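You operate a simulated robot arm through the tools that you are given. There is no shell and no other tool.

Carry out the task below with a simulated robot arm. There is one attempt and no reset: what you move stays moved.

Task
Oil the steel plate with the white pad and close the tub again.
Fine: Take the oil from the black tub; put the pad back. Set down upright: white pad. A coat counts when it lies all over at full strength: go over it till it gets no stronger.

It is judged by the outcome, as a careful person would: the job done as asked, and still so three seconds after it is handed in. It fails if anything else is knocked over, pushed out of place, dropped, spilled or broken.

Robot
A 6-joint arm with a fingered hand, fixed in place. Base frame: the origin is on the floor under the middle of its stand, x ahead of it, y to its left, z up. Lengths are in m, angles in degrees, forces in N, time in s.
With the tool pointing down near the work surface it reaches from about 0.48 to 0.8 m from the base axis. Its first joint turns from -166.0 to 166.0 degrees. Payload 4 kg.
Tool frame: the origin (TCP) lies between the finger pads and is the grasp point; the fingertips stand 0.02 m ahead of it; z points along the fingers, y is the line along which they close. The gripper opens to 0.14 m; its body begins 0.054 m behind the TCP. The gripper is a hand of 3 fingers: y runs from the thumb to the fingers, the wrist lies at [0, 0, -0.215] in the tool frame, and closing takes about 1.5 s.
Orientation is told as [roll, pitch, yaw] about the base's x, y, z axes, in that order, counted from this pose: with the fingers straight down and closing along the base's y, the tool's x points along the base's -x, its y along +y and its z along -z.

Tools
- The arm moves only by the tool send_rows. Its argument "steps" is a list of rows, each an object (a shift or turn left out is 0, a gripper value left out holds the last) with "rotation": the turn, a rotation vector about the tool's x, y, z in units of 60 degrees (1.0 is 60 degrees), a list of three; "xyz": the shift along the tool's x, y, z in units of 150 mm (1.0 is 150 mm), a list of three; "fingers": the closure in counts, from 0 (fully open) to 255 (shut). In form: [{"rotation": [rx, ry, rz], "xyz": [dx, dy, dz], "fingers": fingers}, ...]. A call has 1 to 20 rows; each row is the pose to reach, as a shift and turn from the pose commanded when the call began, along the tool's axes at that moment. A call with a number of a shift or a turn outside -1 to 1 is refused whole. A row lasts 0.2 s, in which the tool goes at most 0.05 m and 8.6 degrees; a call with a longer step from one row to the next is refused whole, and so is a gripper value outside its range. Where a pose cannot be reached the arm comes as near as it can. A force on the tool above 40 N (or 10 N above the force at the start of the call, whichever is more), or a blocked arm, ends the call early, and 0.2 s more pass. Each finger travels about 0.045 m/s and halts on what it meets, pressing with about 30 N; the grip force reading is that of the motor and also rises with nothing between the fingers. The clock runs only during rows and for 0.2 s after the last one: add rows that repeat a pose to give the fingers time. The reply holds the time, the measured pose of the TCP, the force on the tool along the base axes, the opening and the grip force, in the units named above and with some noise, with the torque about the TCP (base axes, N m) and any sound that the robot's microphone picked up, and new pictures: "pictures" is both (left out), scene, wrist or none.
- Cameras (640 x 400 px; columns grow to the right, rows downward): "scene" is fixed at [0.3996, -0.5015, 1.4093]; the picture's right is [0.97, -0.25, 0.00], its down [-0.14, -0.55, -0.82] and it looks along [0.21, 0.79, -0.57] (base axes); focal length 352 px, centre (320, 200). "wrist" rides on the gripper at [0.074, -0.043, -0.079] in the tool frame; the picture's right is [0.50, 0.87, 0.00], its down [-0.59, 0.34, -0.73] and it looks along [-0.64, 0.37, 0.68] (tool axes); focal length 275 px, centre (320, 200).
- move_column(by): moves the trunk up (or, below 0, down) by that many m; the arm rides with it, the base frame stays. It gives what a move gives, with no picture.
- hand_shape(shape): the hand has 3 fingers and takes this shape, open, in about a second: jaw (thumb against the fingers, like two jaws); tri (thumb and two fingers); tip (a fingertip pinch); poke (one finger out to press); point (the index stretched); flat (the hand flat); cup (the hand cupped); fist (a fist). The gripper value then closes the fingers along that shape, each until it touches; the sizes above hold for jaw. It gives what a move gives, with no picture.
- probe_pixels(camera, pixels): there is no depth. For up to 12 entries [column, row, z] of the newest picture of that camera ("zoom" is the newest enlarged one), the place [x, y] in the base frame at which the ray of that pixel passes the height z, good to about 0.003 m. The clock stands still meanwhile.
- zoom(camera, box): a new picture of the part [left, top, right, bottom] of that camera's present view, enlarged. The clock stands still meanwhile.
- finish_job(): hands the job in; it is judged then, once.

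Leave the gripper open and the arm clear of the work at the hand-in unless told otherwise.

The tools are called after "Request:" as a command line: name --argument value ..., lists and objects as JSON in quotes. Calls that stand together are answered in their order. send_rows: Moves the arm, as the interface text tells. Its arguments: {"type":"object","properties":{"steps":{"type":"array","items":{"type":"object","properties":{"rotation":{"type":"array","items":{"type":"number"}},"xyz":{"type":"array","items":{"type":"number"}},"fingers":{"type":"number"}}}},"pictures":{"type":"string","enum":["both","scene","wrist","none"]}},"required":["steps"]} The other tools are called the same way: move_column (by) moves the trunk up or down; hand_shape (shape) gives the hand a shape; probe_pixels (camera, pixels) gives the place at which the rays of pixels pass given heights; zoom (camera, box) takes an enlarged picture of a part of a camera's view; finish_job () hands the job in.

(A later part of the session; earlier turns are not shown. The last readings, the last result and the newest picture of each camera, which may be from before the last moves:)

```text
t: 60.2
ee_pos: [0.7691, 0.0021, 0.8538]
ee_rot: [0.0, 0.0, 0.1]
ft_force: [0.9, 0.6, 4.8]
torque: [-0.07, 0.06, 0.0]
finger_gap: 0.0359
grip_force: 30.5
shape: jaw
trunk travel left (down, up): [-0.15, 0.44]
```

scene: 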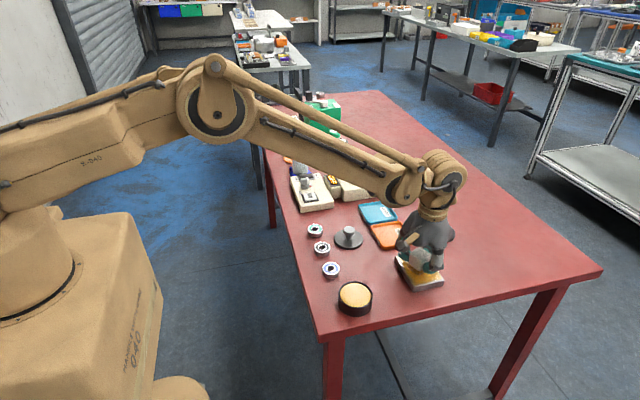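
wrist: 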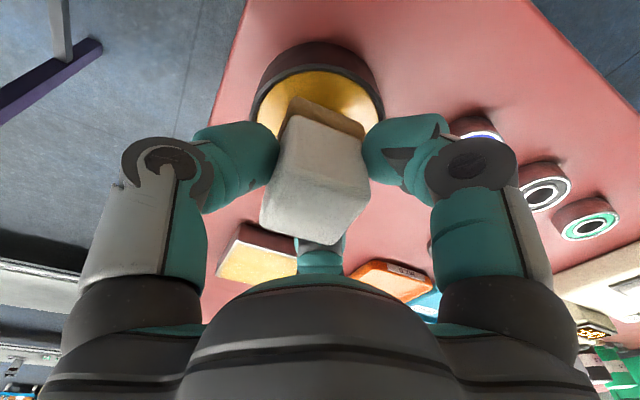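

Contact at ~5 N. I trim 0.5 mm deeper and go around the perimeter with the pad overlapping the edges: far side, +y end, near side.

Request:
send_rows --steps '[{"xyz": [-0.07, 0, 0.004]}, {"xyz": [-0.14, 0, 0.004]}, {"xyz": [-0.2, 0, 0.004]}, {"xyz": [-0.2, 0.075, 0.004]}, {"xyz": [-0.2, 0.15, 0.004]}, {"xyz": [-0.2, 0.225, 0.004]}, {"xyz": [-0.2, 0.3, 0.004]}, {"xyz": [-0.12, 0.3, 0.004]}, {"xyz": [-0.04, 0.3, 0.004]}, {"xyz": [0.04, 0.3, 0.004]}, {"xyz": [0.12, 0.3, 0.004]}, {"xyz": [0.193, 0.3, 0.004]}, {"xyz": [0.193, 0.225, 0.004]}, {"xyz": [0.193, 0.15, 0.004]}, {"xyz": [0.193, 0.075, 0.004]}, {"xyz": [0.193, 0, 0.004]}, {"xyz": [0.193, -0.075, 0.004]}, {"xyz": [0.193, -0.15, 0.004]}, {"xyz": [0.193, -0.225, 0.004]}, {"xyz": [0.193, -0.29, 0.004]}]' --pictures "both"

Request:
zoom --camera "scene" --box '[370, 230, 460, 300]'

Request:
zoom --camera "wrist" --box '[200, 20, 440, 260]'

```text
t: 64.4
ee_pos: [0.7409, -0.0418, 0.8535]
ee_rot: [0.1, 0.0, -0.1]
ft_force: [-0.6, 1.2, 2.5]
torque: [-0.03, 0.07, -0.04]
finger_gap: 0.0364
grip_force: 29.8
shape: jaw
trunk travel left (down, up): [-0.15, 0.44]
```

scene: 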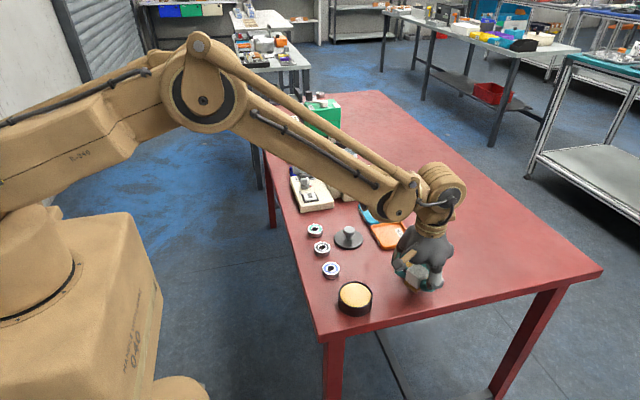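
wrist: 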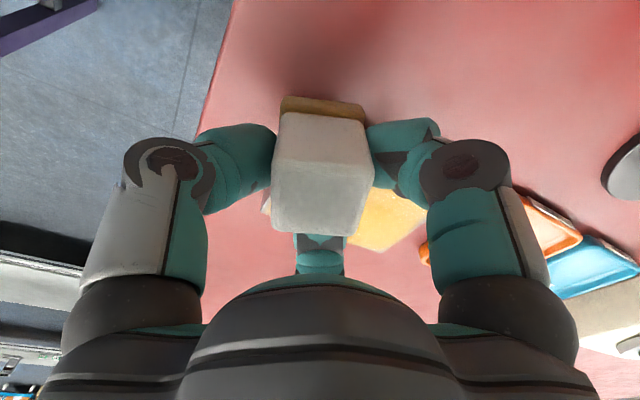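

```text
5.71 times, centred on (415, 265) of scene
```

zoom: 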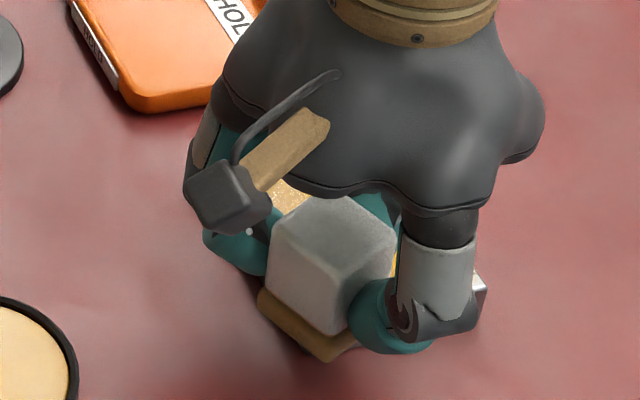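

```text
1.67 times, centred on (320, 140) of wrist
```

zoom: 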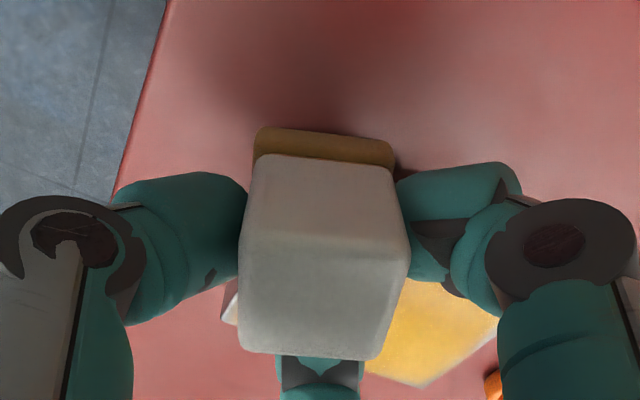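

Good. Next: the −y end, the far side once more, then inner lanes.

Request:
send_rows --steps '[{"xyz": [-0.08, 0, 0.003]}, {"xyz": [-0.16, 0, 0.003]}, {"xyz": [-0.24, 0, 0.003]}, {"xyz": [-0.32, 0, 0.003]}, {"xyz": [-0.39, 0, 0.003]}, {"xyz": [-0.39, 0.08, 0.003]}, {"xyz": [-0.39, 0.16, 0.003]}, {"xyz": [-0.39, 0.24, 0.003]}, {"xyz": [-0.39, 0.32, 0.003]}, {"xyz": [-0.39, 0.4, 0.003]}, {"xyz": [-0.39, 0.48, 0.003]}, {"xyz": [-0.39, 0.59, 0.003]}, {"xyz": [-0.3, 0.59, 0.003]}, {"xyz": [-0.27, 0.5, 0.003]}, {"xyz": [-0.27, 0.42, 0.003]}, {"xyz": [-0.27, 0.34, 0.003]}, {"xyz": [-0.27, 0.26, 0.003]}, {"xyz": [-0.27, 0.18, 0.003]}, {"xyz": [-0.27, 0.1, 0.003]}, {"xyz": [-0.27, 0.02, 0.003]}]' --pictures "none"

Request:
send_rows --steps '[{"xyz": [0.08, 0, 0]}, {"xyz": [0.08, 0.08, 0]}, {"xyz": [0.08, 0.16, 0]}, {"xyz": [0.08, 0.24, 0]}, {"xyz": [0.08, 0.32, 0]}, {"xyz": [0.08, 0.4, 0]}, {"xyz": [0.08, 0.48, 0]}, {"xyz": [0.08, 0.56, 0]}, {"xyz": [0.18, 0.56, 0]}, {"xyz": [0.18, 0.48, 0]}, {"xyz": [0.18, 0.4, 0]}, {"xyz": [0.18, 0.32, 0]}, {"xyz": [0.18, 0.24, 0]}, {"xyz": [0.18, 0.16, 0]}, {"xyz": [0.18, 0.08, 0]}, {"xyz": [0.18, 0, 0]}, {"xyz": [0.27, 0, 0]}, {"xyz": [0.27, 0.09, 0]}, {"xyz": [0.27, 0.18, 0]}, {"xyz": [0.27, 0.27, 0]}]' --pictures "none"

Request:
send_rows --steps '[{"xyz": [0, 0.08, 0]}, {"xyz": [0, 0.16, 0]}, {"xyz": [0, 0.24, 0]}, {"xyz": [0, 0.3, 0]}, {"xyz": [0, 0.3, -0.1]}, {"xyz": [0, 0.3, -0.3]}, {"xyz": [0, 0.3, -0.5]}, {"xyz": [0.2, 0.3, -0.6]}, {"xyz": [0.4, 0.4, -0.6]}, {"xyz": [0.5, 0.5, -0.6]}]' --pictures "both"

Request:
zoom --camera "scene" --box '[392, 246, 446, 292]'

Request:
zoom --camera "wrist" --box '[90, 20, 270, 150]'

```text
t: 68.6
ee_pos: [0.7804, -0.0371, 0.8541]
ee_rot: [0.2, -0.1, -0.1]
ft_force: [-0.4, 2.2, 7.7]
torque: [0.01, 0.27, -0.06]
finger_gap: 0.0364
grip_force: 30.4
shape: jaw
trunk travel left (down, up): [-0.15, 0.44]
```

```text
t: 72.8
ee_pos: [0.739, 0.0039, 0.8538]
ee_rot: [0.0, 0.0, 0.0]
ft_force: [0.3, 0.2, 0.0]
torque: [0.04, 0.03, 0.0]
finger_gap: 0.0362
grip_force: 29.6
shape: jaw
trunk travel left (down, up): [-0.15, 0.44]
```

```text
t: 75.0
ee_pos: [0.6636, 0.0788, 0.9447]
ee_rot: [0.0, 0.0, 0.0]
ft_force: [0.2, -1.5, 0.0]
torque: [0.04, -0.01, 0.01]
finger_gap: 0.0363
grip_force: 29.7
shape: jaw
trunk travel left (down, up): [-0.15, 0.44]
```

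scene: 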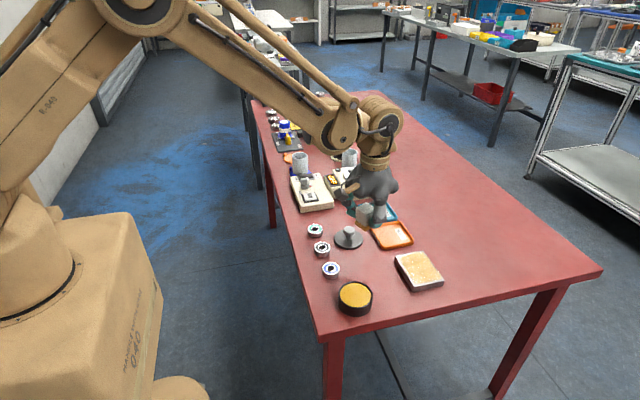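
wrist: 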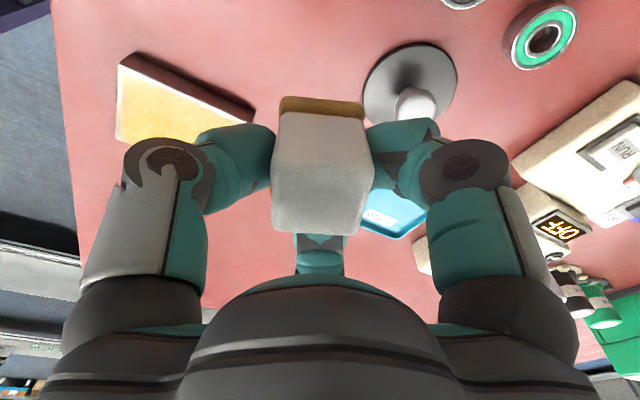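

```text
8.70 times, centred on (419, 269) of scene
```

zoom: 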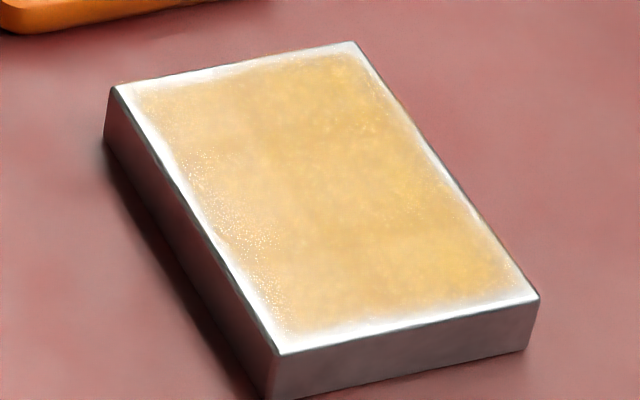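

```text
3.08 times, centred on (180, 85) of wrist
```

zoom: 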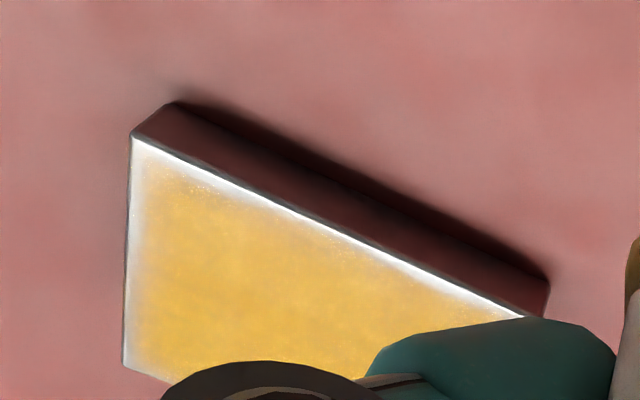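

Interior is coated but the near-side strip (left in scene zoom) looks paler; force there had dropped to 0 N. I go back to the near lane (x≈0.745, y≈−0.035) and re-establish contact there.

Request:
send_rows --steps '[{"xyz": [-0.13, -0.18, 0]}, {"xyz": [-0.26, -0.37, 0]}, {"xyz": [-0.4, -0.56, 0]}, {"xyz": [-0.537, -0.75, 0]}, {"xyz": [-0.537, -0.75, 0.15]}, {"xyz": [-0.537, -0.75, 0.3]}, {"xyz": [-0.537, -0.75, 0.45]}, {"xyz": [-0.537, -0.75, 0.55]}, {"xyz": [-0.537, -0.75, 0.598]}, {"xyz": [-0.537, -0.75, 0.6]}, {"xyz": [-0.537, -0.75, 0.6]}]' --pictures "none"

Request:
send_rows --steps '[{"xyz": [0, 0, 0.003]}, {"xyz": [0, 0, 0.003]}]' --pictures "none"

```text
t: 77.4
ee_pos: [0.7463, -0.0347, 0.8535]
ee_rot: [0.0, 0.0, 0.0]
ft_force: [1.9, 2.1, 7.3]
torque: [-0.1, 0.08, 0.02]
finger_gap: 0.0365
grip_force: 29.5
shape: jaw
trunk travel left (down, up): [-0.15, 0.44]
```

```text
t: 78.0
ee_pos: [0.745, -0.0336, 0.8529]
ee_rot: [0.0, -0.1, 0.1]
ft_force: [1.5, 2.2, 8.6]
torque: [-0.07, 0.1, -0.04]
finger_gap: 0.0365
grip_force: 29.8
shape: jaw
trunk travel left (down, up): [-0.15, 0.44]
```

8.6 N here. I stroke upward in the near lane, reading the force midway.

Request:
send_rows --steps '[{"xyz": [0, 0.05, 0]}, {"xyz": [0, 0.1, 0]}, {"xyz": [0, 0.15, 0]}, {"xyz": [0, 0.2, 0]}, {"xyz": [0, 0.25, 0]}]' --pictures "none"

Request:
send_rows --steps '[{"xyz": [0, 0.05, 0]}, {"xyz": [0, 0.1, 0]}, {"xyz": [0, 0.15, 0]}, {"xyz": [0, 0.2, 0]}, {"xyz": [0, 0.27, 0]}]' --pictures "both"

Request:
zoom --camera "wrist" --box '[200, 20, 440, 260]'

```text
t: 79.2
ee_pos: [0.7461, 0.0017, 0.8526]
ee_rot: [0.0, -0.1, 0.0]
ft_force: [-1.2, -1.2, 5.8]
torque: [-0.22, 0.07, 0.06]
finger_gap: 0.0364
grip_force: 30.0
shape: jaw
trunk travel left (down, up): [-0.15, 0.44]
```

```text
t: 80.4
ee_pos: [0.7458, 0.0438, 0.8526]
ee_rot: [0.0, -0.1, 0.1]
ft_force: [-1.0, -0.4, 5.3]
torque: [-0.19, 0.06, 0.02]
finger_gap: 0.0362
grip_force: 30.1
shape: jaw
trunk travel left (down, up): [-0.15, 0.44]
```

scene: 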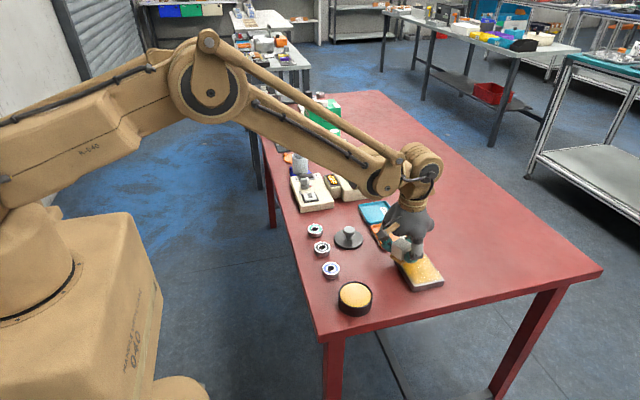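
wrist: 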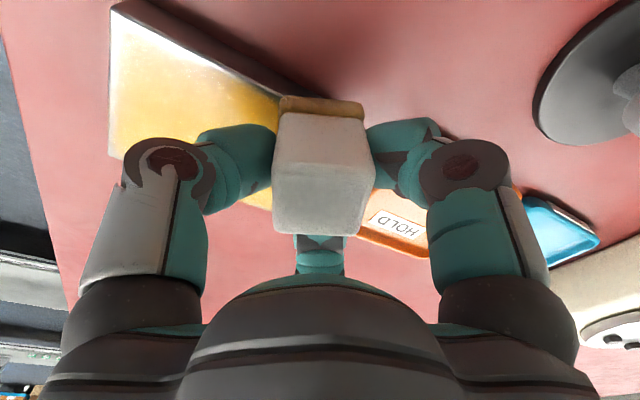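

```text
1.67 times, centred on (320, 140) of wrist
```

zoom: 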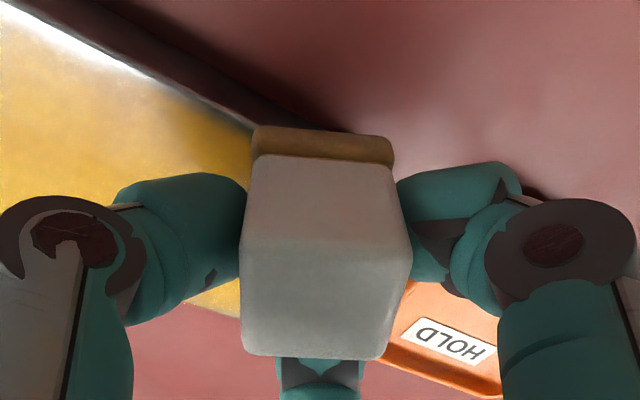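

Contact holds at 5–8 N. Now I cross-stroke along x, working from the +y end toward −y.

Request:
send_rows --steps '[{"xyz": [0.03, 0.02, 0]}, {"xyz": [-0.06, 0.02, 0]}, {"xyz": [-0.15, 0.02, 0]}, {"xyz": [-0.24, 0.02, 0]}, {"xyz": [-0.32, 0.02, 0]}, {"xyz": [-0.37, 0.02, 0]}, {"xyz": [-0.37, -0.08, 0]}, {"xyz": [-0.29, -0.08, 0]}, {"xyz": [-0.2, -0.08, 0]}, {"xyz": [-0.11, -0.08, 0]}, {"xyz": [-0.03, -0.08, 0]}, {"xyz": [0.03, -0.08, 0]}, {"xyz": [0.03, -0.18, 0]}, {"xyz": [-0.06, -0.18, 0]}, {"xyz": [-0.15, -0.18, 0]}, {"xyz": [-0.24, -0.18, 0]}, {"xyz": [-0.32, -0.18, 0]}, {"xyz": [-0.37, -0.18, 0]}, {"xyz": [-0.37, -0.28, 0]}, {"xyz": [-0.29, -0.28, 0]}]' --pictures "none"

Request:
send_rows --steps '[{"xyz": [0.09, 0, 0]}, {"xyz": [0.18, 0, 0]}, {"xyz": [0.26, 0, 0]}, {"xyz": [0.32, 0, 0]}, {"xyz": [0.32, -0.1, 0]}, {"xyz": [0.23, -0.1, 0]}, {"xyz": [0.14, -0.1, 0]}, {"xyz": [0.05, -0.1, 0]}, {"xyz": [-0.03, -0.1, 0]}, {"xyz": [-0.08, -0.1, 0]}, {"xyz": [-0.08, -0.2, 0]}, {"xyz": [0, -0.2, 0]}, {"xyz": [0.09, -0.2, 0]}, {"xyz": [0.18, -0.2, 0]}, {"xyz": [0.26, -0.2, 0]}, {"xyz": [0.32, -0.2, 0]}, {"xyz": [0.32, -0.29, 0]}, {"xyz": [0.23, -0.29, 0]}, {"xyz": [0.14, -0.29, 0]}, {"xyz": [0.05, -0.29, 0]}]' --pictures "none"

Request:
send_rows --steps '[{"xyz": [-0.08, 0, 0]}, {"xyz": [-0.13, 0, 0]}, {"xyz": [-0.13, 0.08, 0]}, {"xyz": [-0.13, 0.16, 0]}, {"xyz": [-0.13, 0.24, 0]}, {"xyz": [-0.13, 0.32, 0]}, {"xyz": [-0.13, 0.4, 0]}, {"xyz": [-0.13, 0.48, 0]}, {"xyz": [-0.13, 0.58, 0]}]' --pictures "both"

Request:
zoom --camera "scene" --box '[370, 230, 460, 300]'

```text
t: 84.6
ee_pos: [0.7892, 0.0007, 0.8524]
ee_rot: [0.0, -0.1, 0.0]
ft_force: [2.9, 0.7, 11.2]
torque: [0.02, 0.23, -0.03]
finger_gap: 0.0363
grip_force: 29.5
shape: jaw
trunk travel left (down, up): [-0.15, 0.44]
```

```text
t: 88.8
ee_pos: [0.7812, -0.0425, 0.8534]
ee_rot: [0.0, 0.0, 0.1]
ft_force: [1.0, -0.3, -0.1]
torque: [0.01, 0.01, 0.0]
finger_gap: 0.0362
grip_force: 30.0
shape: jaw
trunk travel left (down, up): [-0.15, 0.44]
```

```text
t: 90.8
ee_pos: [0.8004, 0.0443, 0.8539]
ee_rot: [0.1, -0.1, 0.0]
ft_force: [-0.6, -0.5, 2.6]
torque: [0.0, 0.13, 0.06]
finger_gap: 0.0363
grip_force: 30.2
shape: jaw
trunk travel left (down, up): [-0.15, 0.44]
```

scene: 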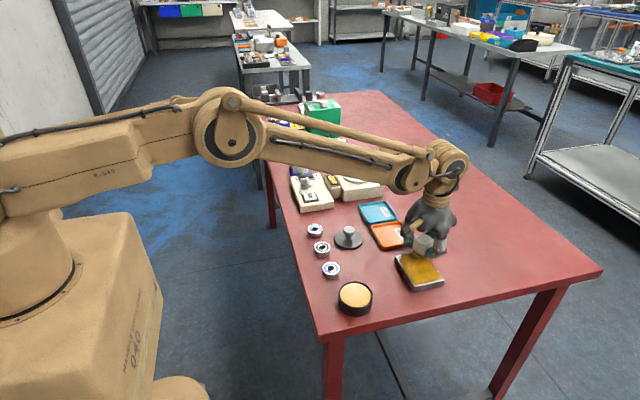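
wrist: 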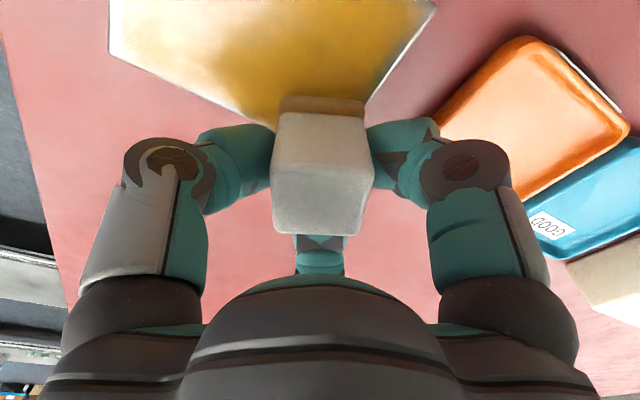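

```text
5.71 times, centred on (415, 265) of scene
```

zoom: 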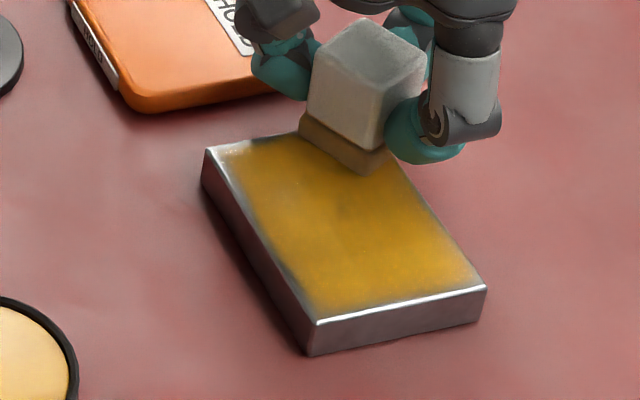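

The middle is now strongly yellow; edges are paler and force readings suggest the pad is slightly tilted in the grip. I'll stand the pad on the plate's middle and re-grip it squarely. First lift, go to the centre and turn the hand +21° about the tool axis to align the pad.

Request:
send_rows --steps '[{"xyz": [0, 0, -0.08]}, {"xyz": [0.07, -0.09, -0.1], "rotation": [0, 0, 0.1]}, {"xyz": [0.14, -0.18, -0.1], "rotation": [0, 0, 0.2]}, {"xyz": [0.207, -0.273, -0.1], "rotation": [0, 0, 0.3]}, {"xyz": [0.207, -0.273, -0.1], "rotation": [0, 0, 0.35]}, {"xyz": [0.207, -0.273, -0.1], "rotation": [0, 0, 0.35]}]' --pictures "both"

Request:
zoom --camera "scene" --box '[370, 220, 460, 300]'

Request:
zoom --camera "wrist" --box '[200, 20, 440, 260]'

```text
t: 92.2
ee_pos: [0.7701, 0.003, 0.8668]
ee_rot: [0.1, 0.0, -21.1]
ft_force: [0.9, -0.1, 0.2]
torque: [-0.02, 0.03, 0.01]
finger_gap: 0.0363
grip_force: 29.6
shape: jaw
trunk travel left (down, up): [-0.15, 0.44]
```

scene: 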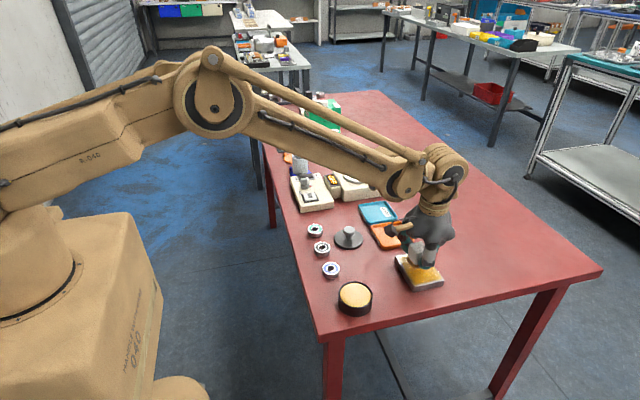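
wrist: 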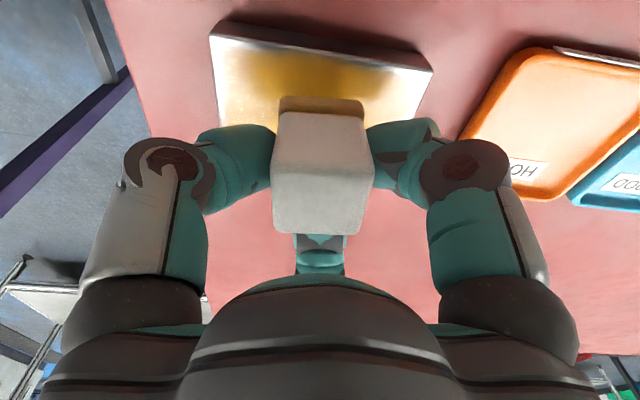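

```text
5.00 times, centred on (415, 260) of scene
```

zoom: 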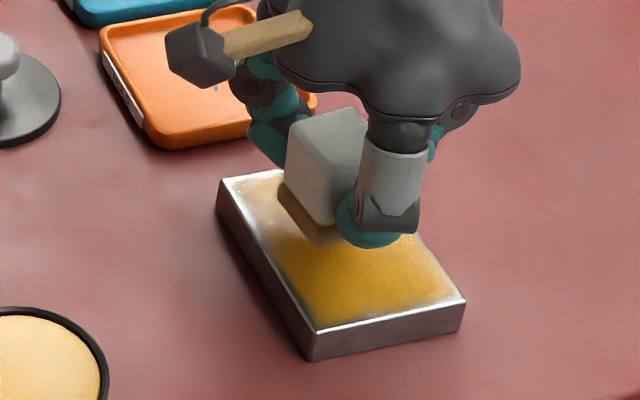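

```text
1.67 times, centred on (320, 140) of wrist
```

zoom: 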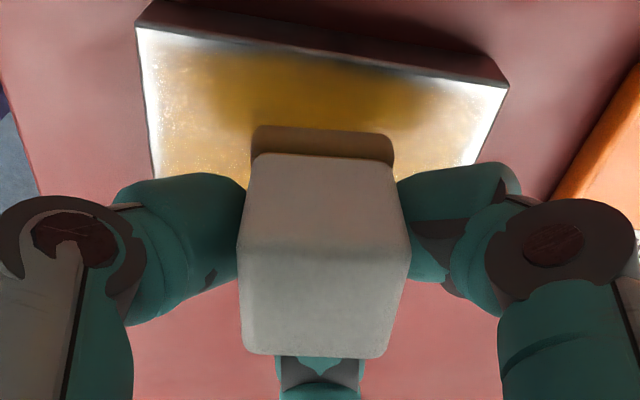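

The pad is now aligned with the plate's edges. I lower it to gentle contact at the plate's middle.

Request:
send_rows --steps '[{"xyz": [0, 0, 0.04]}, {"xyz": [0, 0, 0.075]}, {"xyz": [0, 0, 0.087]}, {"xyz": [0, 0, 0.092]}, {"xyz": [0, 0, 0.092]}]' --pictures "none"

```text
t: 93.4
ee_pos: [0.7707, 0.0028, 0.8541]
ee_rot: [0.0, 0.0, -21.0]
ft_force: [0.2, -0.1, 2.5]
torque: [0.04, 0.05, -0.01]
finger_gap: 0.0362
grip_force: 29.9
shape: jaw
trunk travel left (down, up): [-0.15, 0.44]
```

Contact 2.5 N. I press slightly and open the fingers to leave the pad standing on the plate.

Request:
send_rows --steps '[{"xyz": [0, 0, 0.004]}, {"xyz": [0, 0, 0.004], "fingers": 220}, {"xyz": [0, 0, 0.0], "fingers": 190}, {"xyz": [0, 0, 0.0], "fingers": 150}, {"xyz": [0, 0, 0.0], "fingers": 128}, {"xyz": [0, 0, 0.0], "fingers": 128}]' --pictures "both"

Request:
zoom --camera "scene" --box '[370, 220, 460, 300]'

Request:
zoom --camera "wrist" --box '[200, 20, 440, 260]'

```text
t: 94.8
ee_pos: [0.7715, 0.0042, 0.8541]
ee_rot: [0.0, 0.0, -20.9]
ft_force: [0.2, -0.2, 0.0]
torque: [-0.06, -0.01, 0.0]
finger_gap: 0.069
grip_force: 0.0
shape: jaw
trunk travel left (down, up): [-0.15, 0.44]
```

scene: 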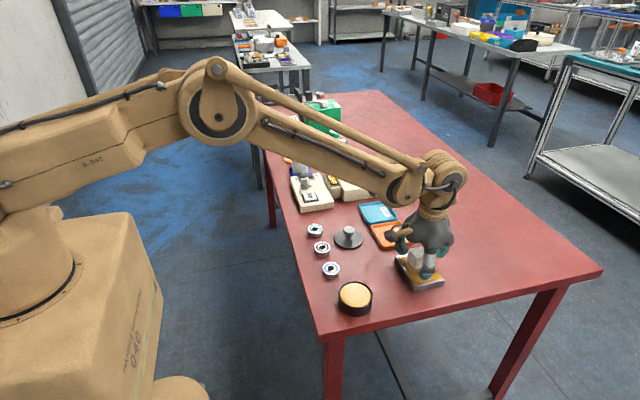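
wrist: 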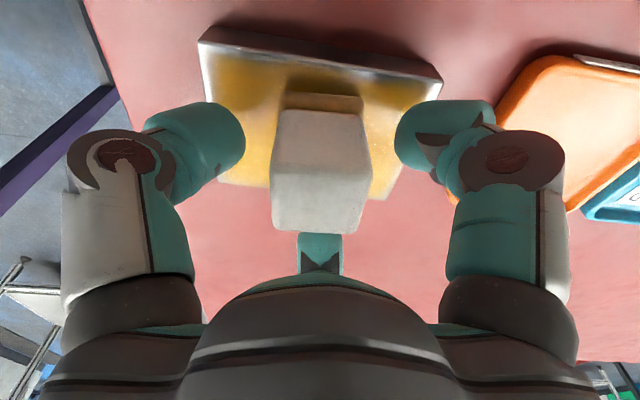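

```text
5.00 times, centred on (415, 260) of scene
```

zoom: 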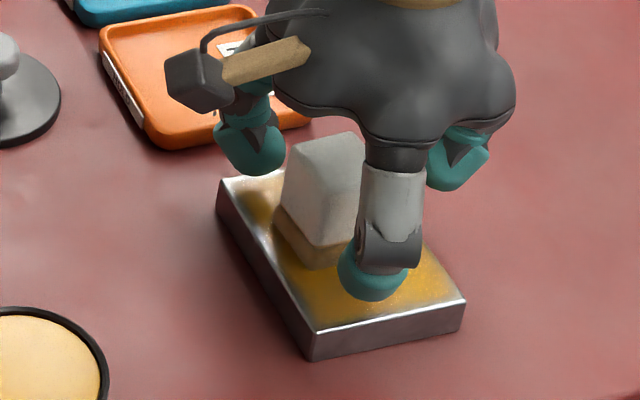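

```text
1.67 times, centred on (320, 140) of wrist
```

zoom: 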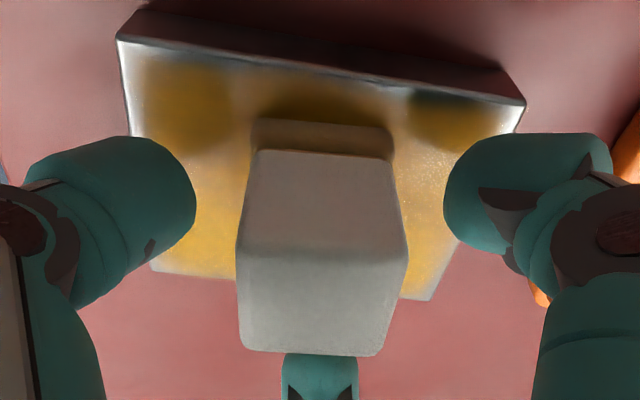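

The pad stands upright by itself on the plate. I turn the hand back to yaw 0 around it, 3 mm lower, and check centring.

Request:
send_rows --steps '[{"rotation": [0, 0, -0.1]}, {"rotation": [0, 0, -0.2]}, {"rotation": [0, 0, -0.3]}, {"rotation": [0, 0, -0.35]}, {"rotation": [0, 0, -0.35], "xyz": [0, 0, 0.02]}, {"rotation": [0, 0, -0.35], "xyz": [0, 0, 0.02]}]' --pictures "both"

Request:
zoom --camera "wrist" --box '[200, 60, 440, 260]'

```text
t: 96.2
ee_pos: [0.77, 0.004, 0.8506]
ee_rot: [0.0, 0.0, -0.1]
ft_force: [0.1, -0.1, -0.2]
torque: [0.02, -0.02, 0.01]
finger_gap: 0.0692
grip_force: 0.0
shape: jaw
trunk travel left (down, up): [-0.15, 0.44]
```

scene: 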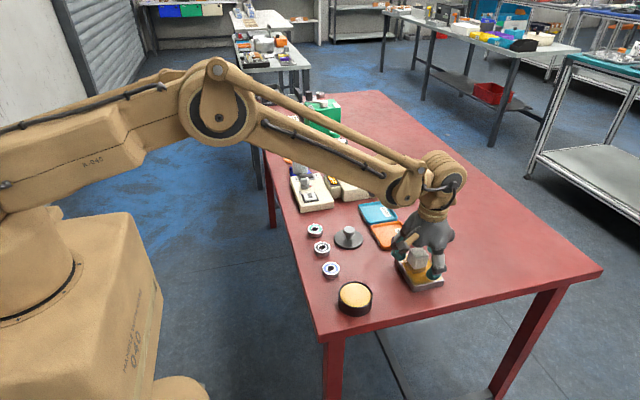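
wrist: 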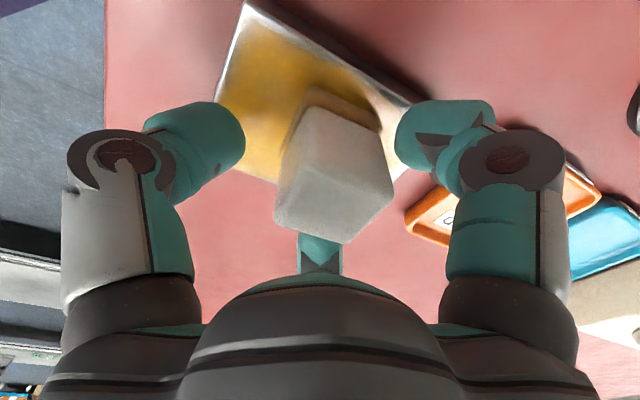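

```text
2.00 times, centred on (320, 160) of wrist
```

zoom: 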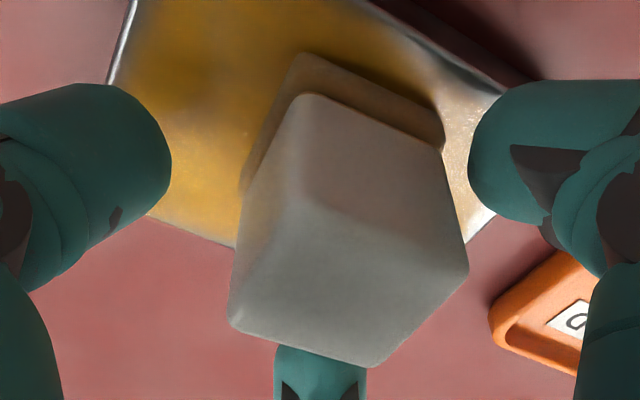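

The pad appears off-centre to the right in the wrist view; I probe its top corners (top z≈0.858) to re-centre the hand.

Request:
probe_pixels --camera "zoom" --pixels '[[303, 205, 0.858], [466, 268, 0.858], [370, 366, 0.858], [230, 322, 0.858], [300, 52, 0.812], [443, 150, 0.812], [243, 190, 0.812]]'

```text
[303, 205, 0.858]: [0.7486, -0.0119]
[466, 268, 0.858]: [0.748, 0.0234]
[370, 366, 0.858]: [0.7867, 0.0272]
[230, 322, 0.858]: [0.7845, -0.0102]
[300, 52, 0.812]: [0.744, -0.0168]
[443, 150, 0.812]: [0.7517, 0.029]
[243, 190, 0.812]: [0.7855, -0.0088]
```

Pad centre ≈(0.767,0.007), hand at (0.770,0.004). I shift the hand by (−3,+4) mm and close.

Request:
send_rows --steps '[{"xyz": [0.02, 0.027, 0]}, {"xyz": [0.02, 0.027, 0]}, {"xyz": [0.02, 0.027, 0], "fingers": 180}, {"xyz": [0.02, 0.027, 0], "fingers": 220}, {"xyz": [0.02, 0.027, 0], "fingers": 255}, {"xyz": [0.02, 0.027, 0], "fingers": 255}, {"xyz": [0.02, 0.027, 0], "fingers": 255}, {"xyz": [0.02, 0.027, 0], "fingers": 255}]' --pictures "both"

Request:
zoom --camera "wrist" --box '[200, 60, 440, 260]'

```text
t: 98.0
ee_pos: [0.7675, 0.0088, 0.8523]
ee_rot: [0.0, 0.0, -0.1]
ft_force: [-1.1, 1.1, 3.8]
torque: [-0.03, 0.2, -0.05]
finger_gap: 0.0273
grip_force: 30.1
shape: jaw
trunk travel left (down, up): [-0.15, 0.44]
```

scene: 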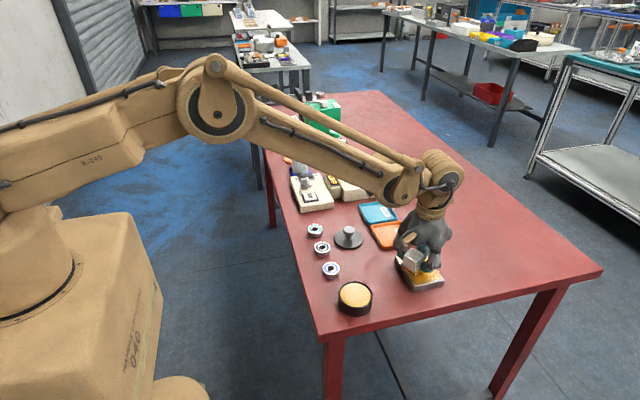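
wrist: 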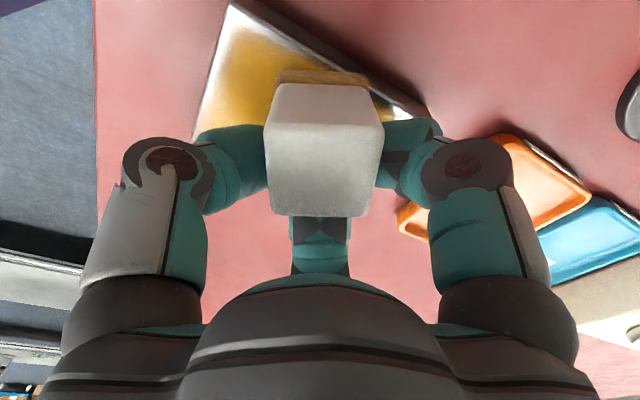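

```text
2.00 times, centred on (320, 160) of wrist
```

zoom: 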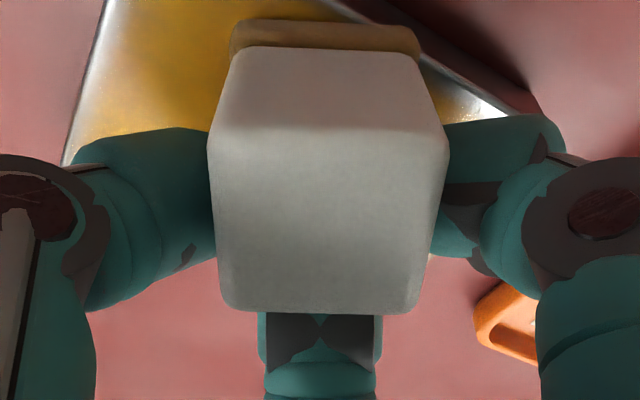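

Closing turned the pad so one face sits flat on a finger (yaw ≈30°), flat on the plate. I probe its corners to know the pad's exact offset and yaw.

Request:
probe_pixels --camera "zoom" --pixels '[[210, 138, 0.858], [447, 140, 0.858], [415, 313, 0.858], [226, 309, 0.858], [233, 22, 0.812], [419, 32, 0.812]]'

```text
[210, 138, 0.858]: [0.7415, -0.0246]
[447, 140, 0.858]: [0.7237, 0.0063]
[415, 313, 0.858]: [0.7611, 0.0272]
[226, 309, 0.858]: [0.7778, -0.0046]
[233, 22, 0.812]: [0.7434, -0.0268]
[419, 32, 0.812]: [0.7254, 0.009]
```

The pad is held 18 mm off-centre — a poor grip. I open again (pad stands on the plate), then shift the hand over the pad's centre and re-grip it properly.

Request:
send_rows --steps '[{"fingers": 220}, {"fingers": 180}, {"fingers": 140}, {"fingers": 110}, {"fingers": 100}, {"fingers": 100}, {"xyz": [0.055, -0.025, -0.02]}, {"xyz": [0.11, -0.051, -0.02]}, {"xyz": [0.11, -0.051, -0.02]}]' --pictures "both"

Request:
zoom --camera "wrist" --box '[200, 60, 440, 260]'

Request:
zoom --camera "scene" --box '[370, 220, 460, 300]'

```text
t: 100.0
ee_pos: [0.7504, -0.0, 0.8544]
ee_rot: [0.0, 0.0, 0.1]
ft_force: [0.5, 0.0, -1.0]
torque: [-0.03, 0.01, 0.01]
finger_gap: 0.0848
grip_force: 0.0
shape: jaw
trunk travel left (down, up): [-0.15, 0.44]
```

scene: 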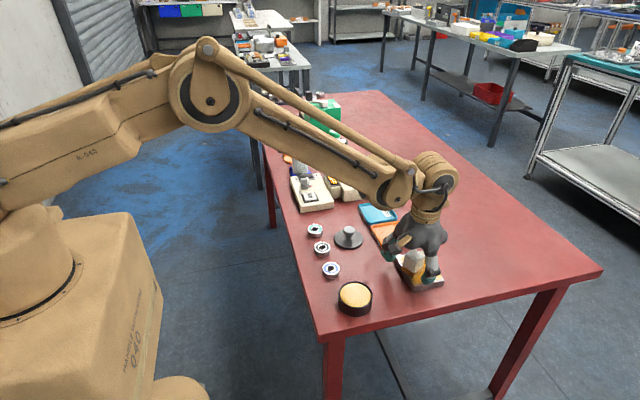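
wrist: 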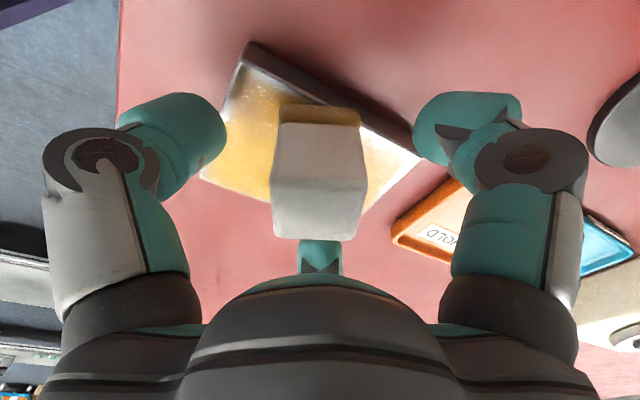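

```text
2.00 times, centred on (320, 160) of wrist
```

zoom: 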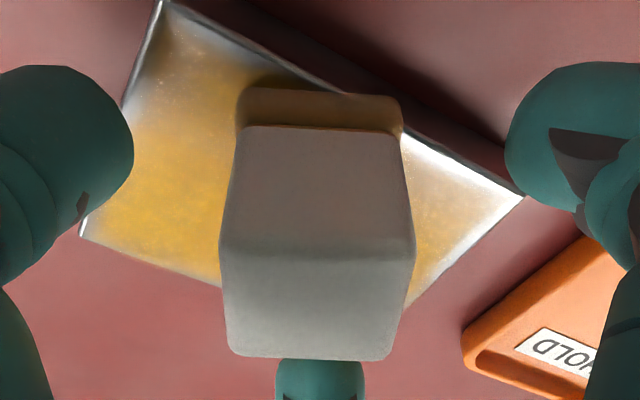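

```text
5.00 times, centred on (415, 260) of scene
```

zoom: 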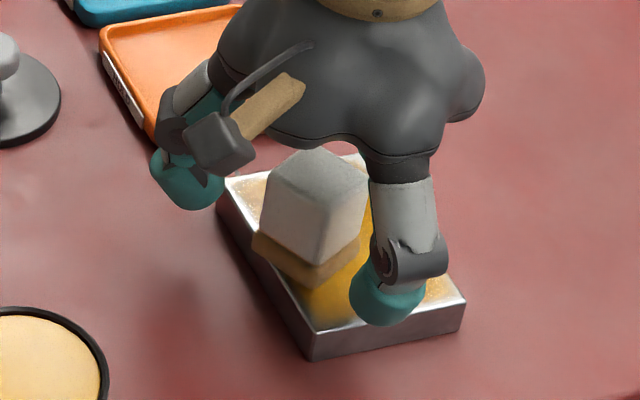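

The pad stands firmly, symmetric to the third finger. I trim by about (−1,−2) mm so it seats evenly, then close.

Request:
send_rows --steps '[{"xyz": [0.008, -0.014, 0]}, {"xyz": [0.008, -0.014, 0], "fingers": 130}, {"xyz": [0.008, -0.014, 0], "fingers": 170}, {"xyz": [0.008, -0.014, 0], "fingers": 200}, {"xyz": [0.008, -0.014, 0], "fingers": 255}, {"xyz": [0.008, -0.014, 0], "fingers": 255}, {"xyz": [0.008, -0.014, 0], "fingers": 255}, {"xyz": [0.008, -0.014, 0], "fingers": 255}, {"xyz": [0.008, -0.014, 0], "fingers": 255}]' --pictures "both"

Request:
zoom --camera "wrist" --box '[200, 60, 440, 260]'

```text
t: 102.0
ee_pos: [0.749, -0.0025, 0.8538]
ee_rot: [0.1, 0.0, 0.0]
ft_force: [0.1, -0.1, -0.4]
torque: [0.0, 0.02, 0.0]
finger_gap: 0.0323
grip_force: 29.7
shape: jaw
trunk travel left (down, up): [-0.15, 0.44]
```

scene: 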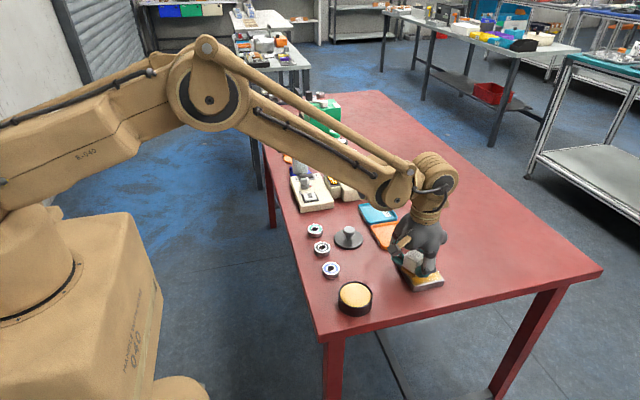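
wrist: 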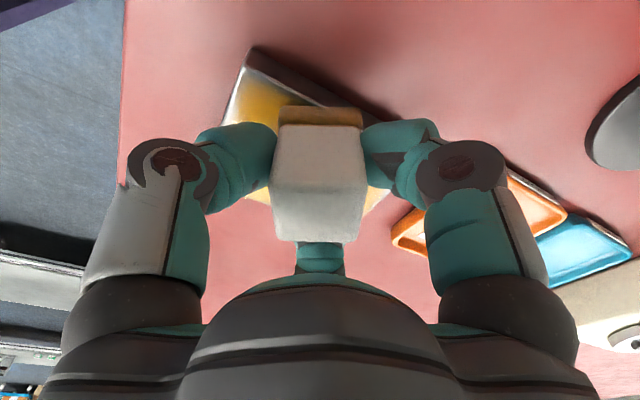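

```text
2.00 times, centred on (320, 160) of wrist
```

zoom: 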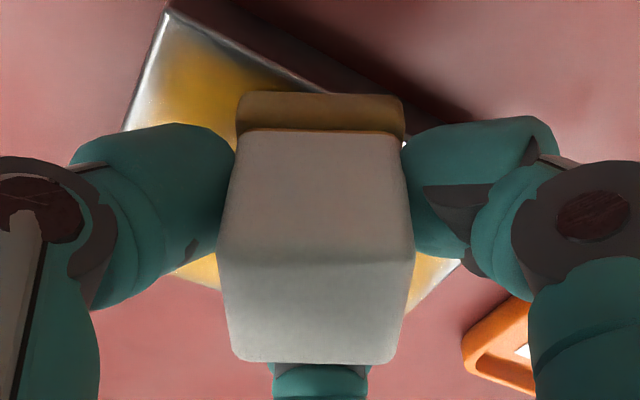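

Now the pad is held evenly between all three fingers. I lift it and return to the tub to reload.

Request:
send_rows --steps '[{"xyz": [0, 0, -0.05]}, {"xyz": [0, 0, -0.15]}, {"xyz": [0, 0, -0.333]}, {"xyz": [0.2, -0.06, -0.333]}, {"xyz": [0.45, -0.12, -0.333]}, {"xyz": [0.7, -0.2, -0.333]}, {"xyz": [0.9, -0.25, -0.333]}, {"xyz": [0.9, -0.25, -0.333]}]' --pictures "none"

Request:
send_rows --steps '[{"xyz": [0.125, -0.042, 0]}, {"xyz": [0.125, -0.042, 0.1]}, {"xyz": [0.125, -0.042, 0.2]}, {"xyz": [0.125, -0.042, 0.2]}]' --pictures "both"

Request:
zoom --camera "scene" --box '[320, 240, 400, 320]'

Request:
zoom --camera "wrist" --box '[200, 20, 440, 260]'

```text
t: 103.8
ee_pos: [0.6154, -0.0428, 0.9032]
ee_rot: [0.0, -0.1, 0.0]
ft_force: [-0.7, 0.2, -0.7]
torque: [0.0, 0.01, -0.01]
finger_gap: 0.0325
grip_force: 30.1
shape: jaw
trunk travel left (down, up): [-0.15, 0.44]
```

```text
t: 104.8
ee_pos: [0.5964, -0.0466, 0.8733]
ee_rot: [-0.1, 0.1, 0.1]
ft_force: [0.4, 0.6, -0.9]
torque: [0.01, 0.01, -0.01]
finger_gap: 0.0323
grip_force: 29.9
shape: jaw
trunk travel left (down, up): [-0.15, 0.44]
```

scene: 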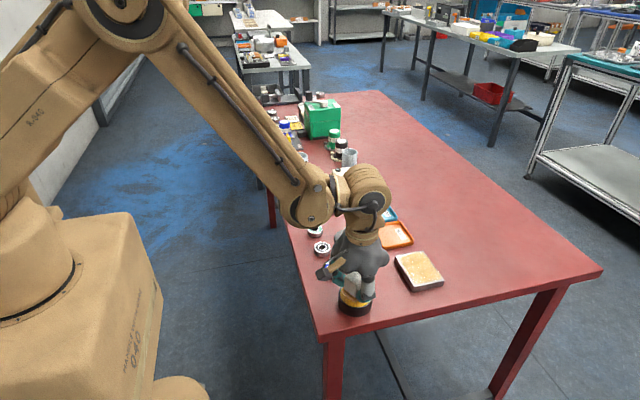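
wrist: 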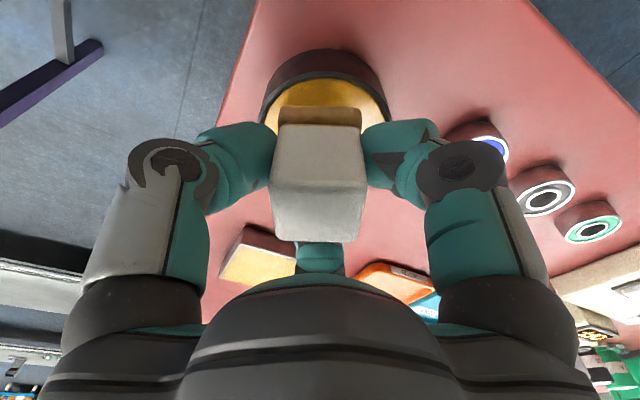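

```text
5.00 times, centred on (360, 280) of scene
```

zoom: 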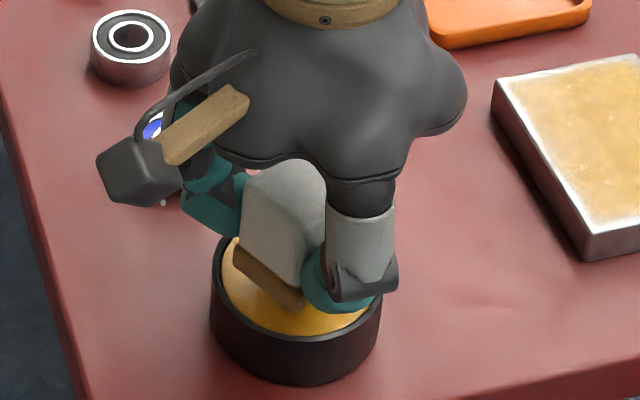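

```text
1.67 times, centred on (320, 140) of wrist
```

zoom: 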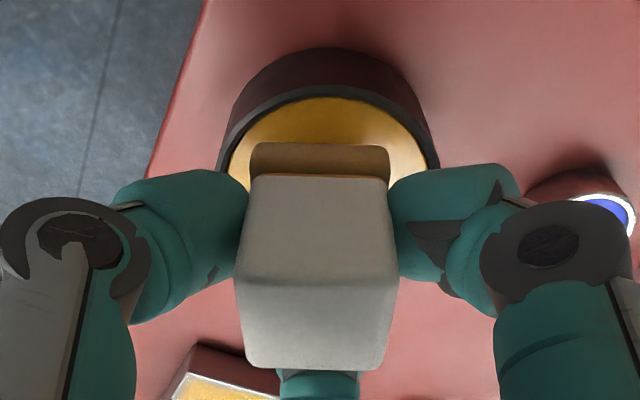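

I check centring: pad base corners in the scene at (357,302) and (342.6,292.4), wrist base edge at zoom (250,160)/(390,165).

Request:
probe_pixels --camera "scene" --pixels '[[357, 302, 0.831], [342.6, 292.4, 0.831], [340.2, 291.5, 0.829], [375.3, 291.5, 0.829], [358, 306.7, 0.822]]'

Request:
probe_pixels --camera "zoom" --pixels '[[250, 148, 0.831], [390, 150, 0.831], [219, 170, 0.829], [438, 165, 0.829], [327, 92, 0.829]]'

```text
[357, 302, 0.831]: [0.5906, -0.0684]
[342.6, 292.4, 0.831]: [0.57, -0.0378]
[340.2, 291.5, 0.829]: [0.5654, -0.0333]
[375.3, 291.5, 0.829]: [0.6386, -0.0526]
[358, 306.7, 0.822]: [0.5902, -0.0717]
```

```text
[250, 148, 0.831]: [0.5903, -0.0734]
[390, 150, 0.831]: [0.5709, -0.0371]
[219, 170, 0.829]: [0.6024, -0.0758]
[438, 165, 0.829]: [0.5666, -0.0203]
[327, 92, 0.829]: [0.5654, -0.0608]
```

Averaging both cameras the pad is centred within ~1 mm. I lower to the oil with light contact.

Request:
send_rows --steps '[{"xyz": [0, 0, 0.03]}, {"xyz": [0, 0, 0.055]}, {"xyz": [0, 0, 0.07]}, {"xyz": [0, 0, 0.07]}]' --pictures "none"

Request:
send_rows --steps '[{"xyz": [0, 0, 0.006]}, {"xyz": [0, 0, 0.012]}, {"xyz": [0, 0, 0.012]}]' --pictures "none"

```text
t: 105.8
ee_pos: [0.5959, -0.0469, 0.8636]
ee_rot: [0.0, 0.1, 0.0]
ft_force: [-0.3, -1.1, 0.5]
torque: [0.01, 0.0, 0.03]
finger_gap: 0.0324
grip_force: 30.1
shape: jaw
trunk travel left (down, up): [-0.15, 0.44]
```

```text
t: 106.6
ee_pos: [0.5955, -0.0459, 0.8627]
ee_rot: [0.0, -0.1, 0.0]
ft_force: [1.3, 0.6, 4.3]
torque: [-0.08, 0.01, 0.0]
finger_gap: 0.0325
grip_force: 29.7
shape: jaw
trunk travel left (down, up): [-0.15, 0.44]
```

Contact at 4 N. I press slightly more, hold about 1.5 s, and lift.

Request:
send_rows --steps '[{"xyz": [0, 0, 0.005]}, {"xyz": [0, 0, 0.005]}, {"xyz": [0, 0, 0.005]}, {"xyz": [0, 0, 0.005]}, {"xyz": [0, 0, 0.005]}, {"xyz": [0, 0, 0.005]}, {"xyz": [0, 0, 0.005]}]' --pictures "none"

Request:
send_rows --steps '[{"xyz": [0, 0, -0.03]}, {"xyz": [0, 0, -0.1]}, {"xyz": [0, 0, -0.2]}, {"xyz": [0, 0, -0.28]}, {"xyz": [0, 0, -0.28]}]' --pictures "both"

Request:
zoom --camera "scene" --box '[320, 240, 400, 320]'

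Request:
zoom --camera "wrist" --box '[200, 20, 440, 260]'

```text
t: 108.2
ee_pos: [0.5951, -0.0453, 0.8614]
ee_rot: [0.1, 0.1, 0.0]
ft_force: [2.9, 1.2, 7.4]
torque: [-0.21, 0.01, 0.04]
finger_gap: 0.0328
grip_force: 29.8
shape: jaw
trunk travel left (down, up): [-0.15, 0.44]
```

```text
t: 109.4
ee_pos: [0.5957, -0.0458, 0.9037]
ee_rot: [0.0, -0.1, 0.0]
ft_force: [0.4, -0.1, -0.4]
torque: [-0.02, 0.01, 0.03]
finger_gap: 0.0325
grip_force: 30.6
shape: jaw
trunk travel left (down, up): [-0.15, 0.44]
```

scene: 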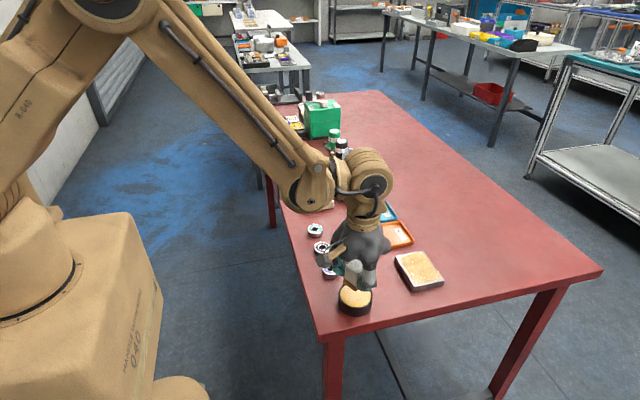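
wrist: 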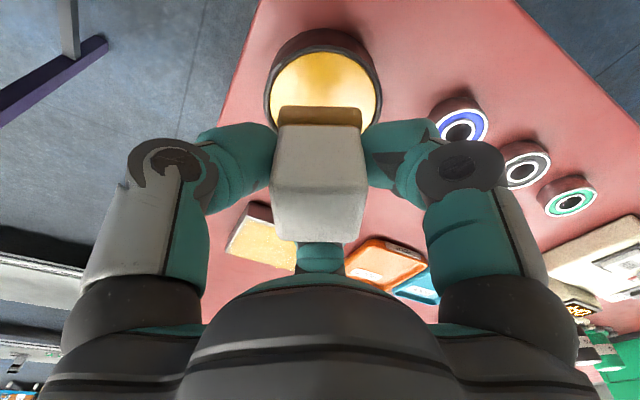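

```text
5.00 times, centred on (360, 280) of scene
```

zoom: 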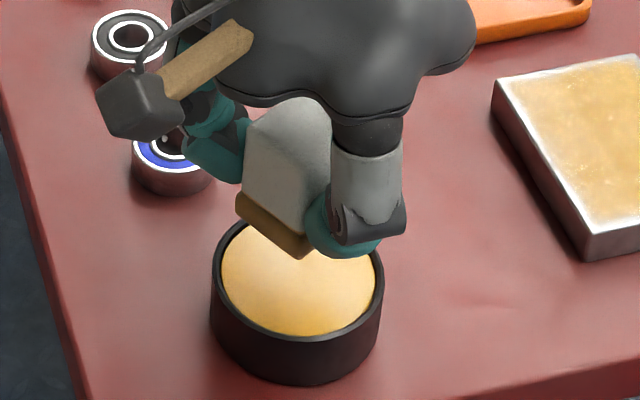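

```text
1.67 times, centred on (320, 140) of wrist
```

zoom: 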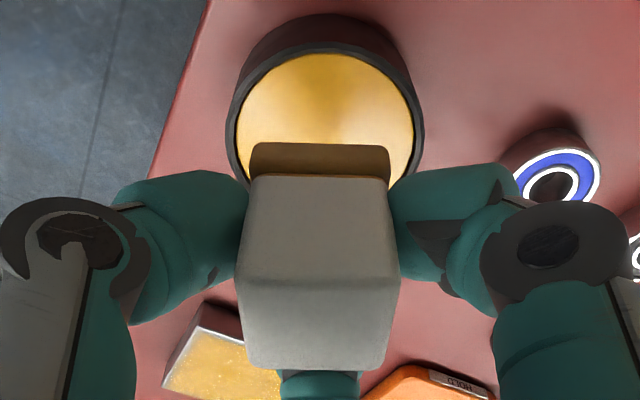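

Reloaded (base dark golden), grip stable. The plate is in clear view; I take a close reference picture of its coat before the next pass.

Request:
zoom --camera "scene" --box '[392, 246, 446, 292]'

```text
8.70 times, centred on (419, 269) of scene
```

zoom: 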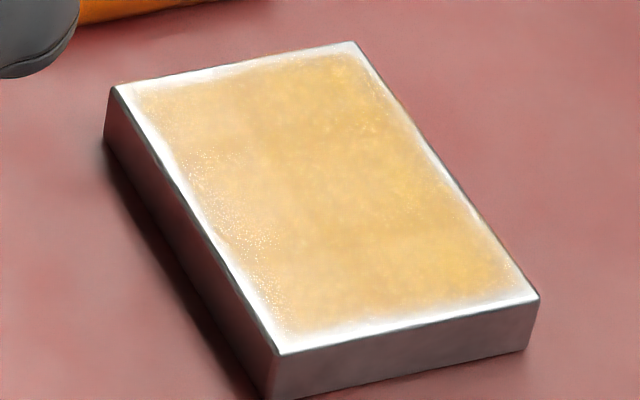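

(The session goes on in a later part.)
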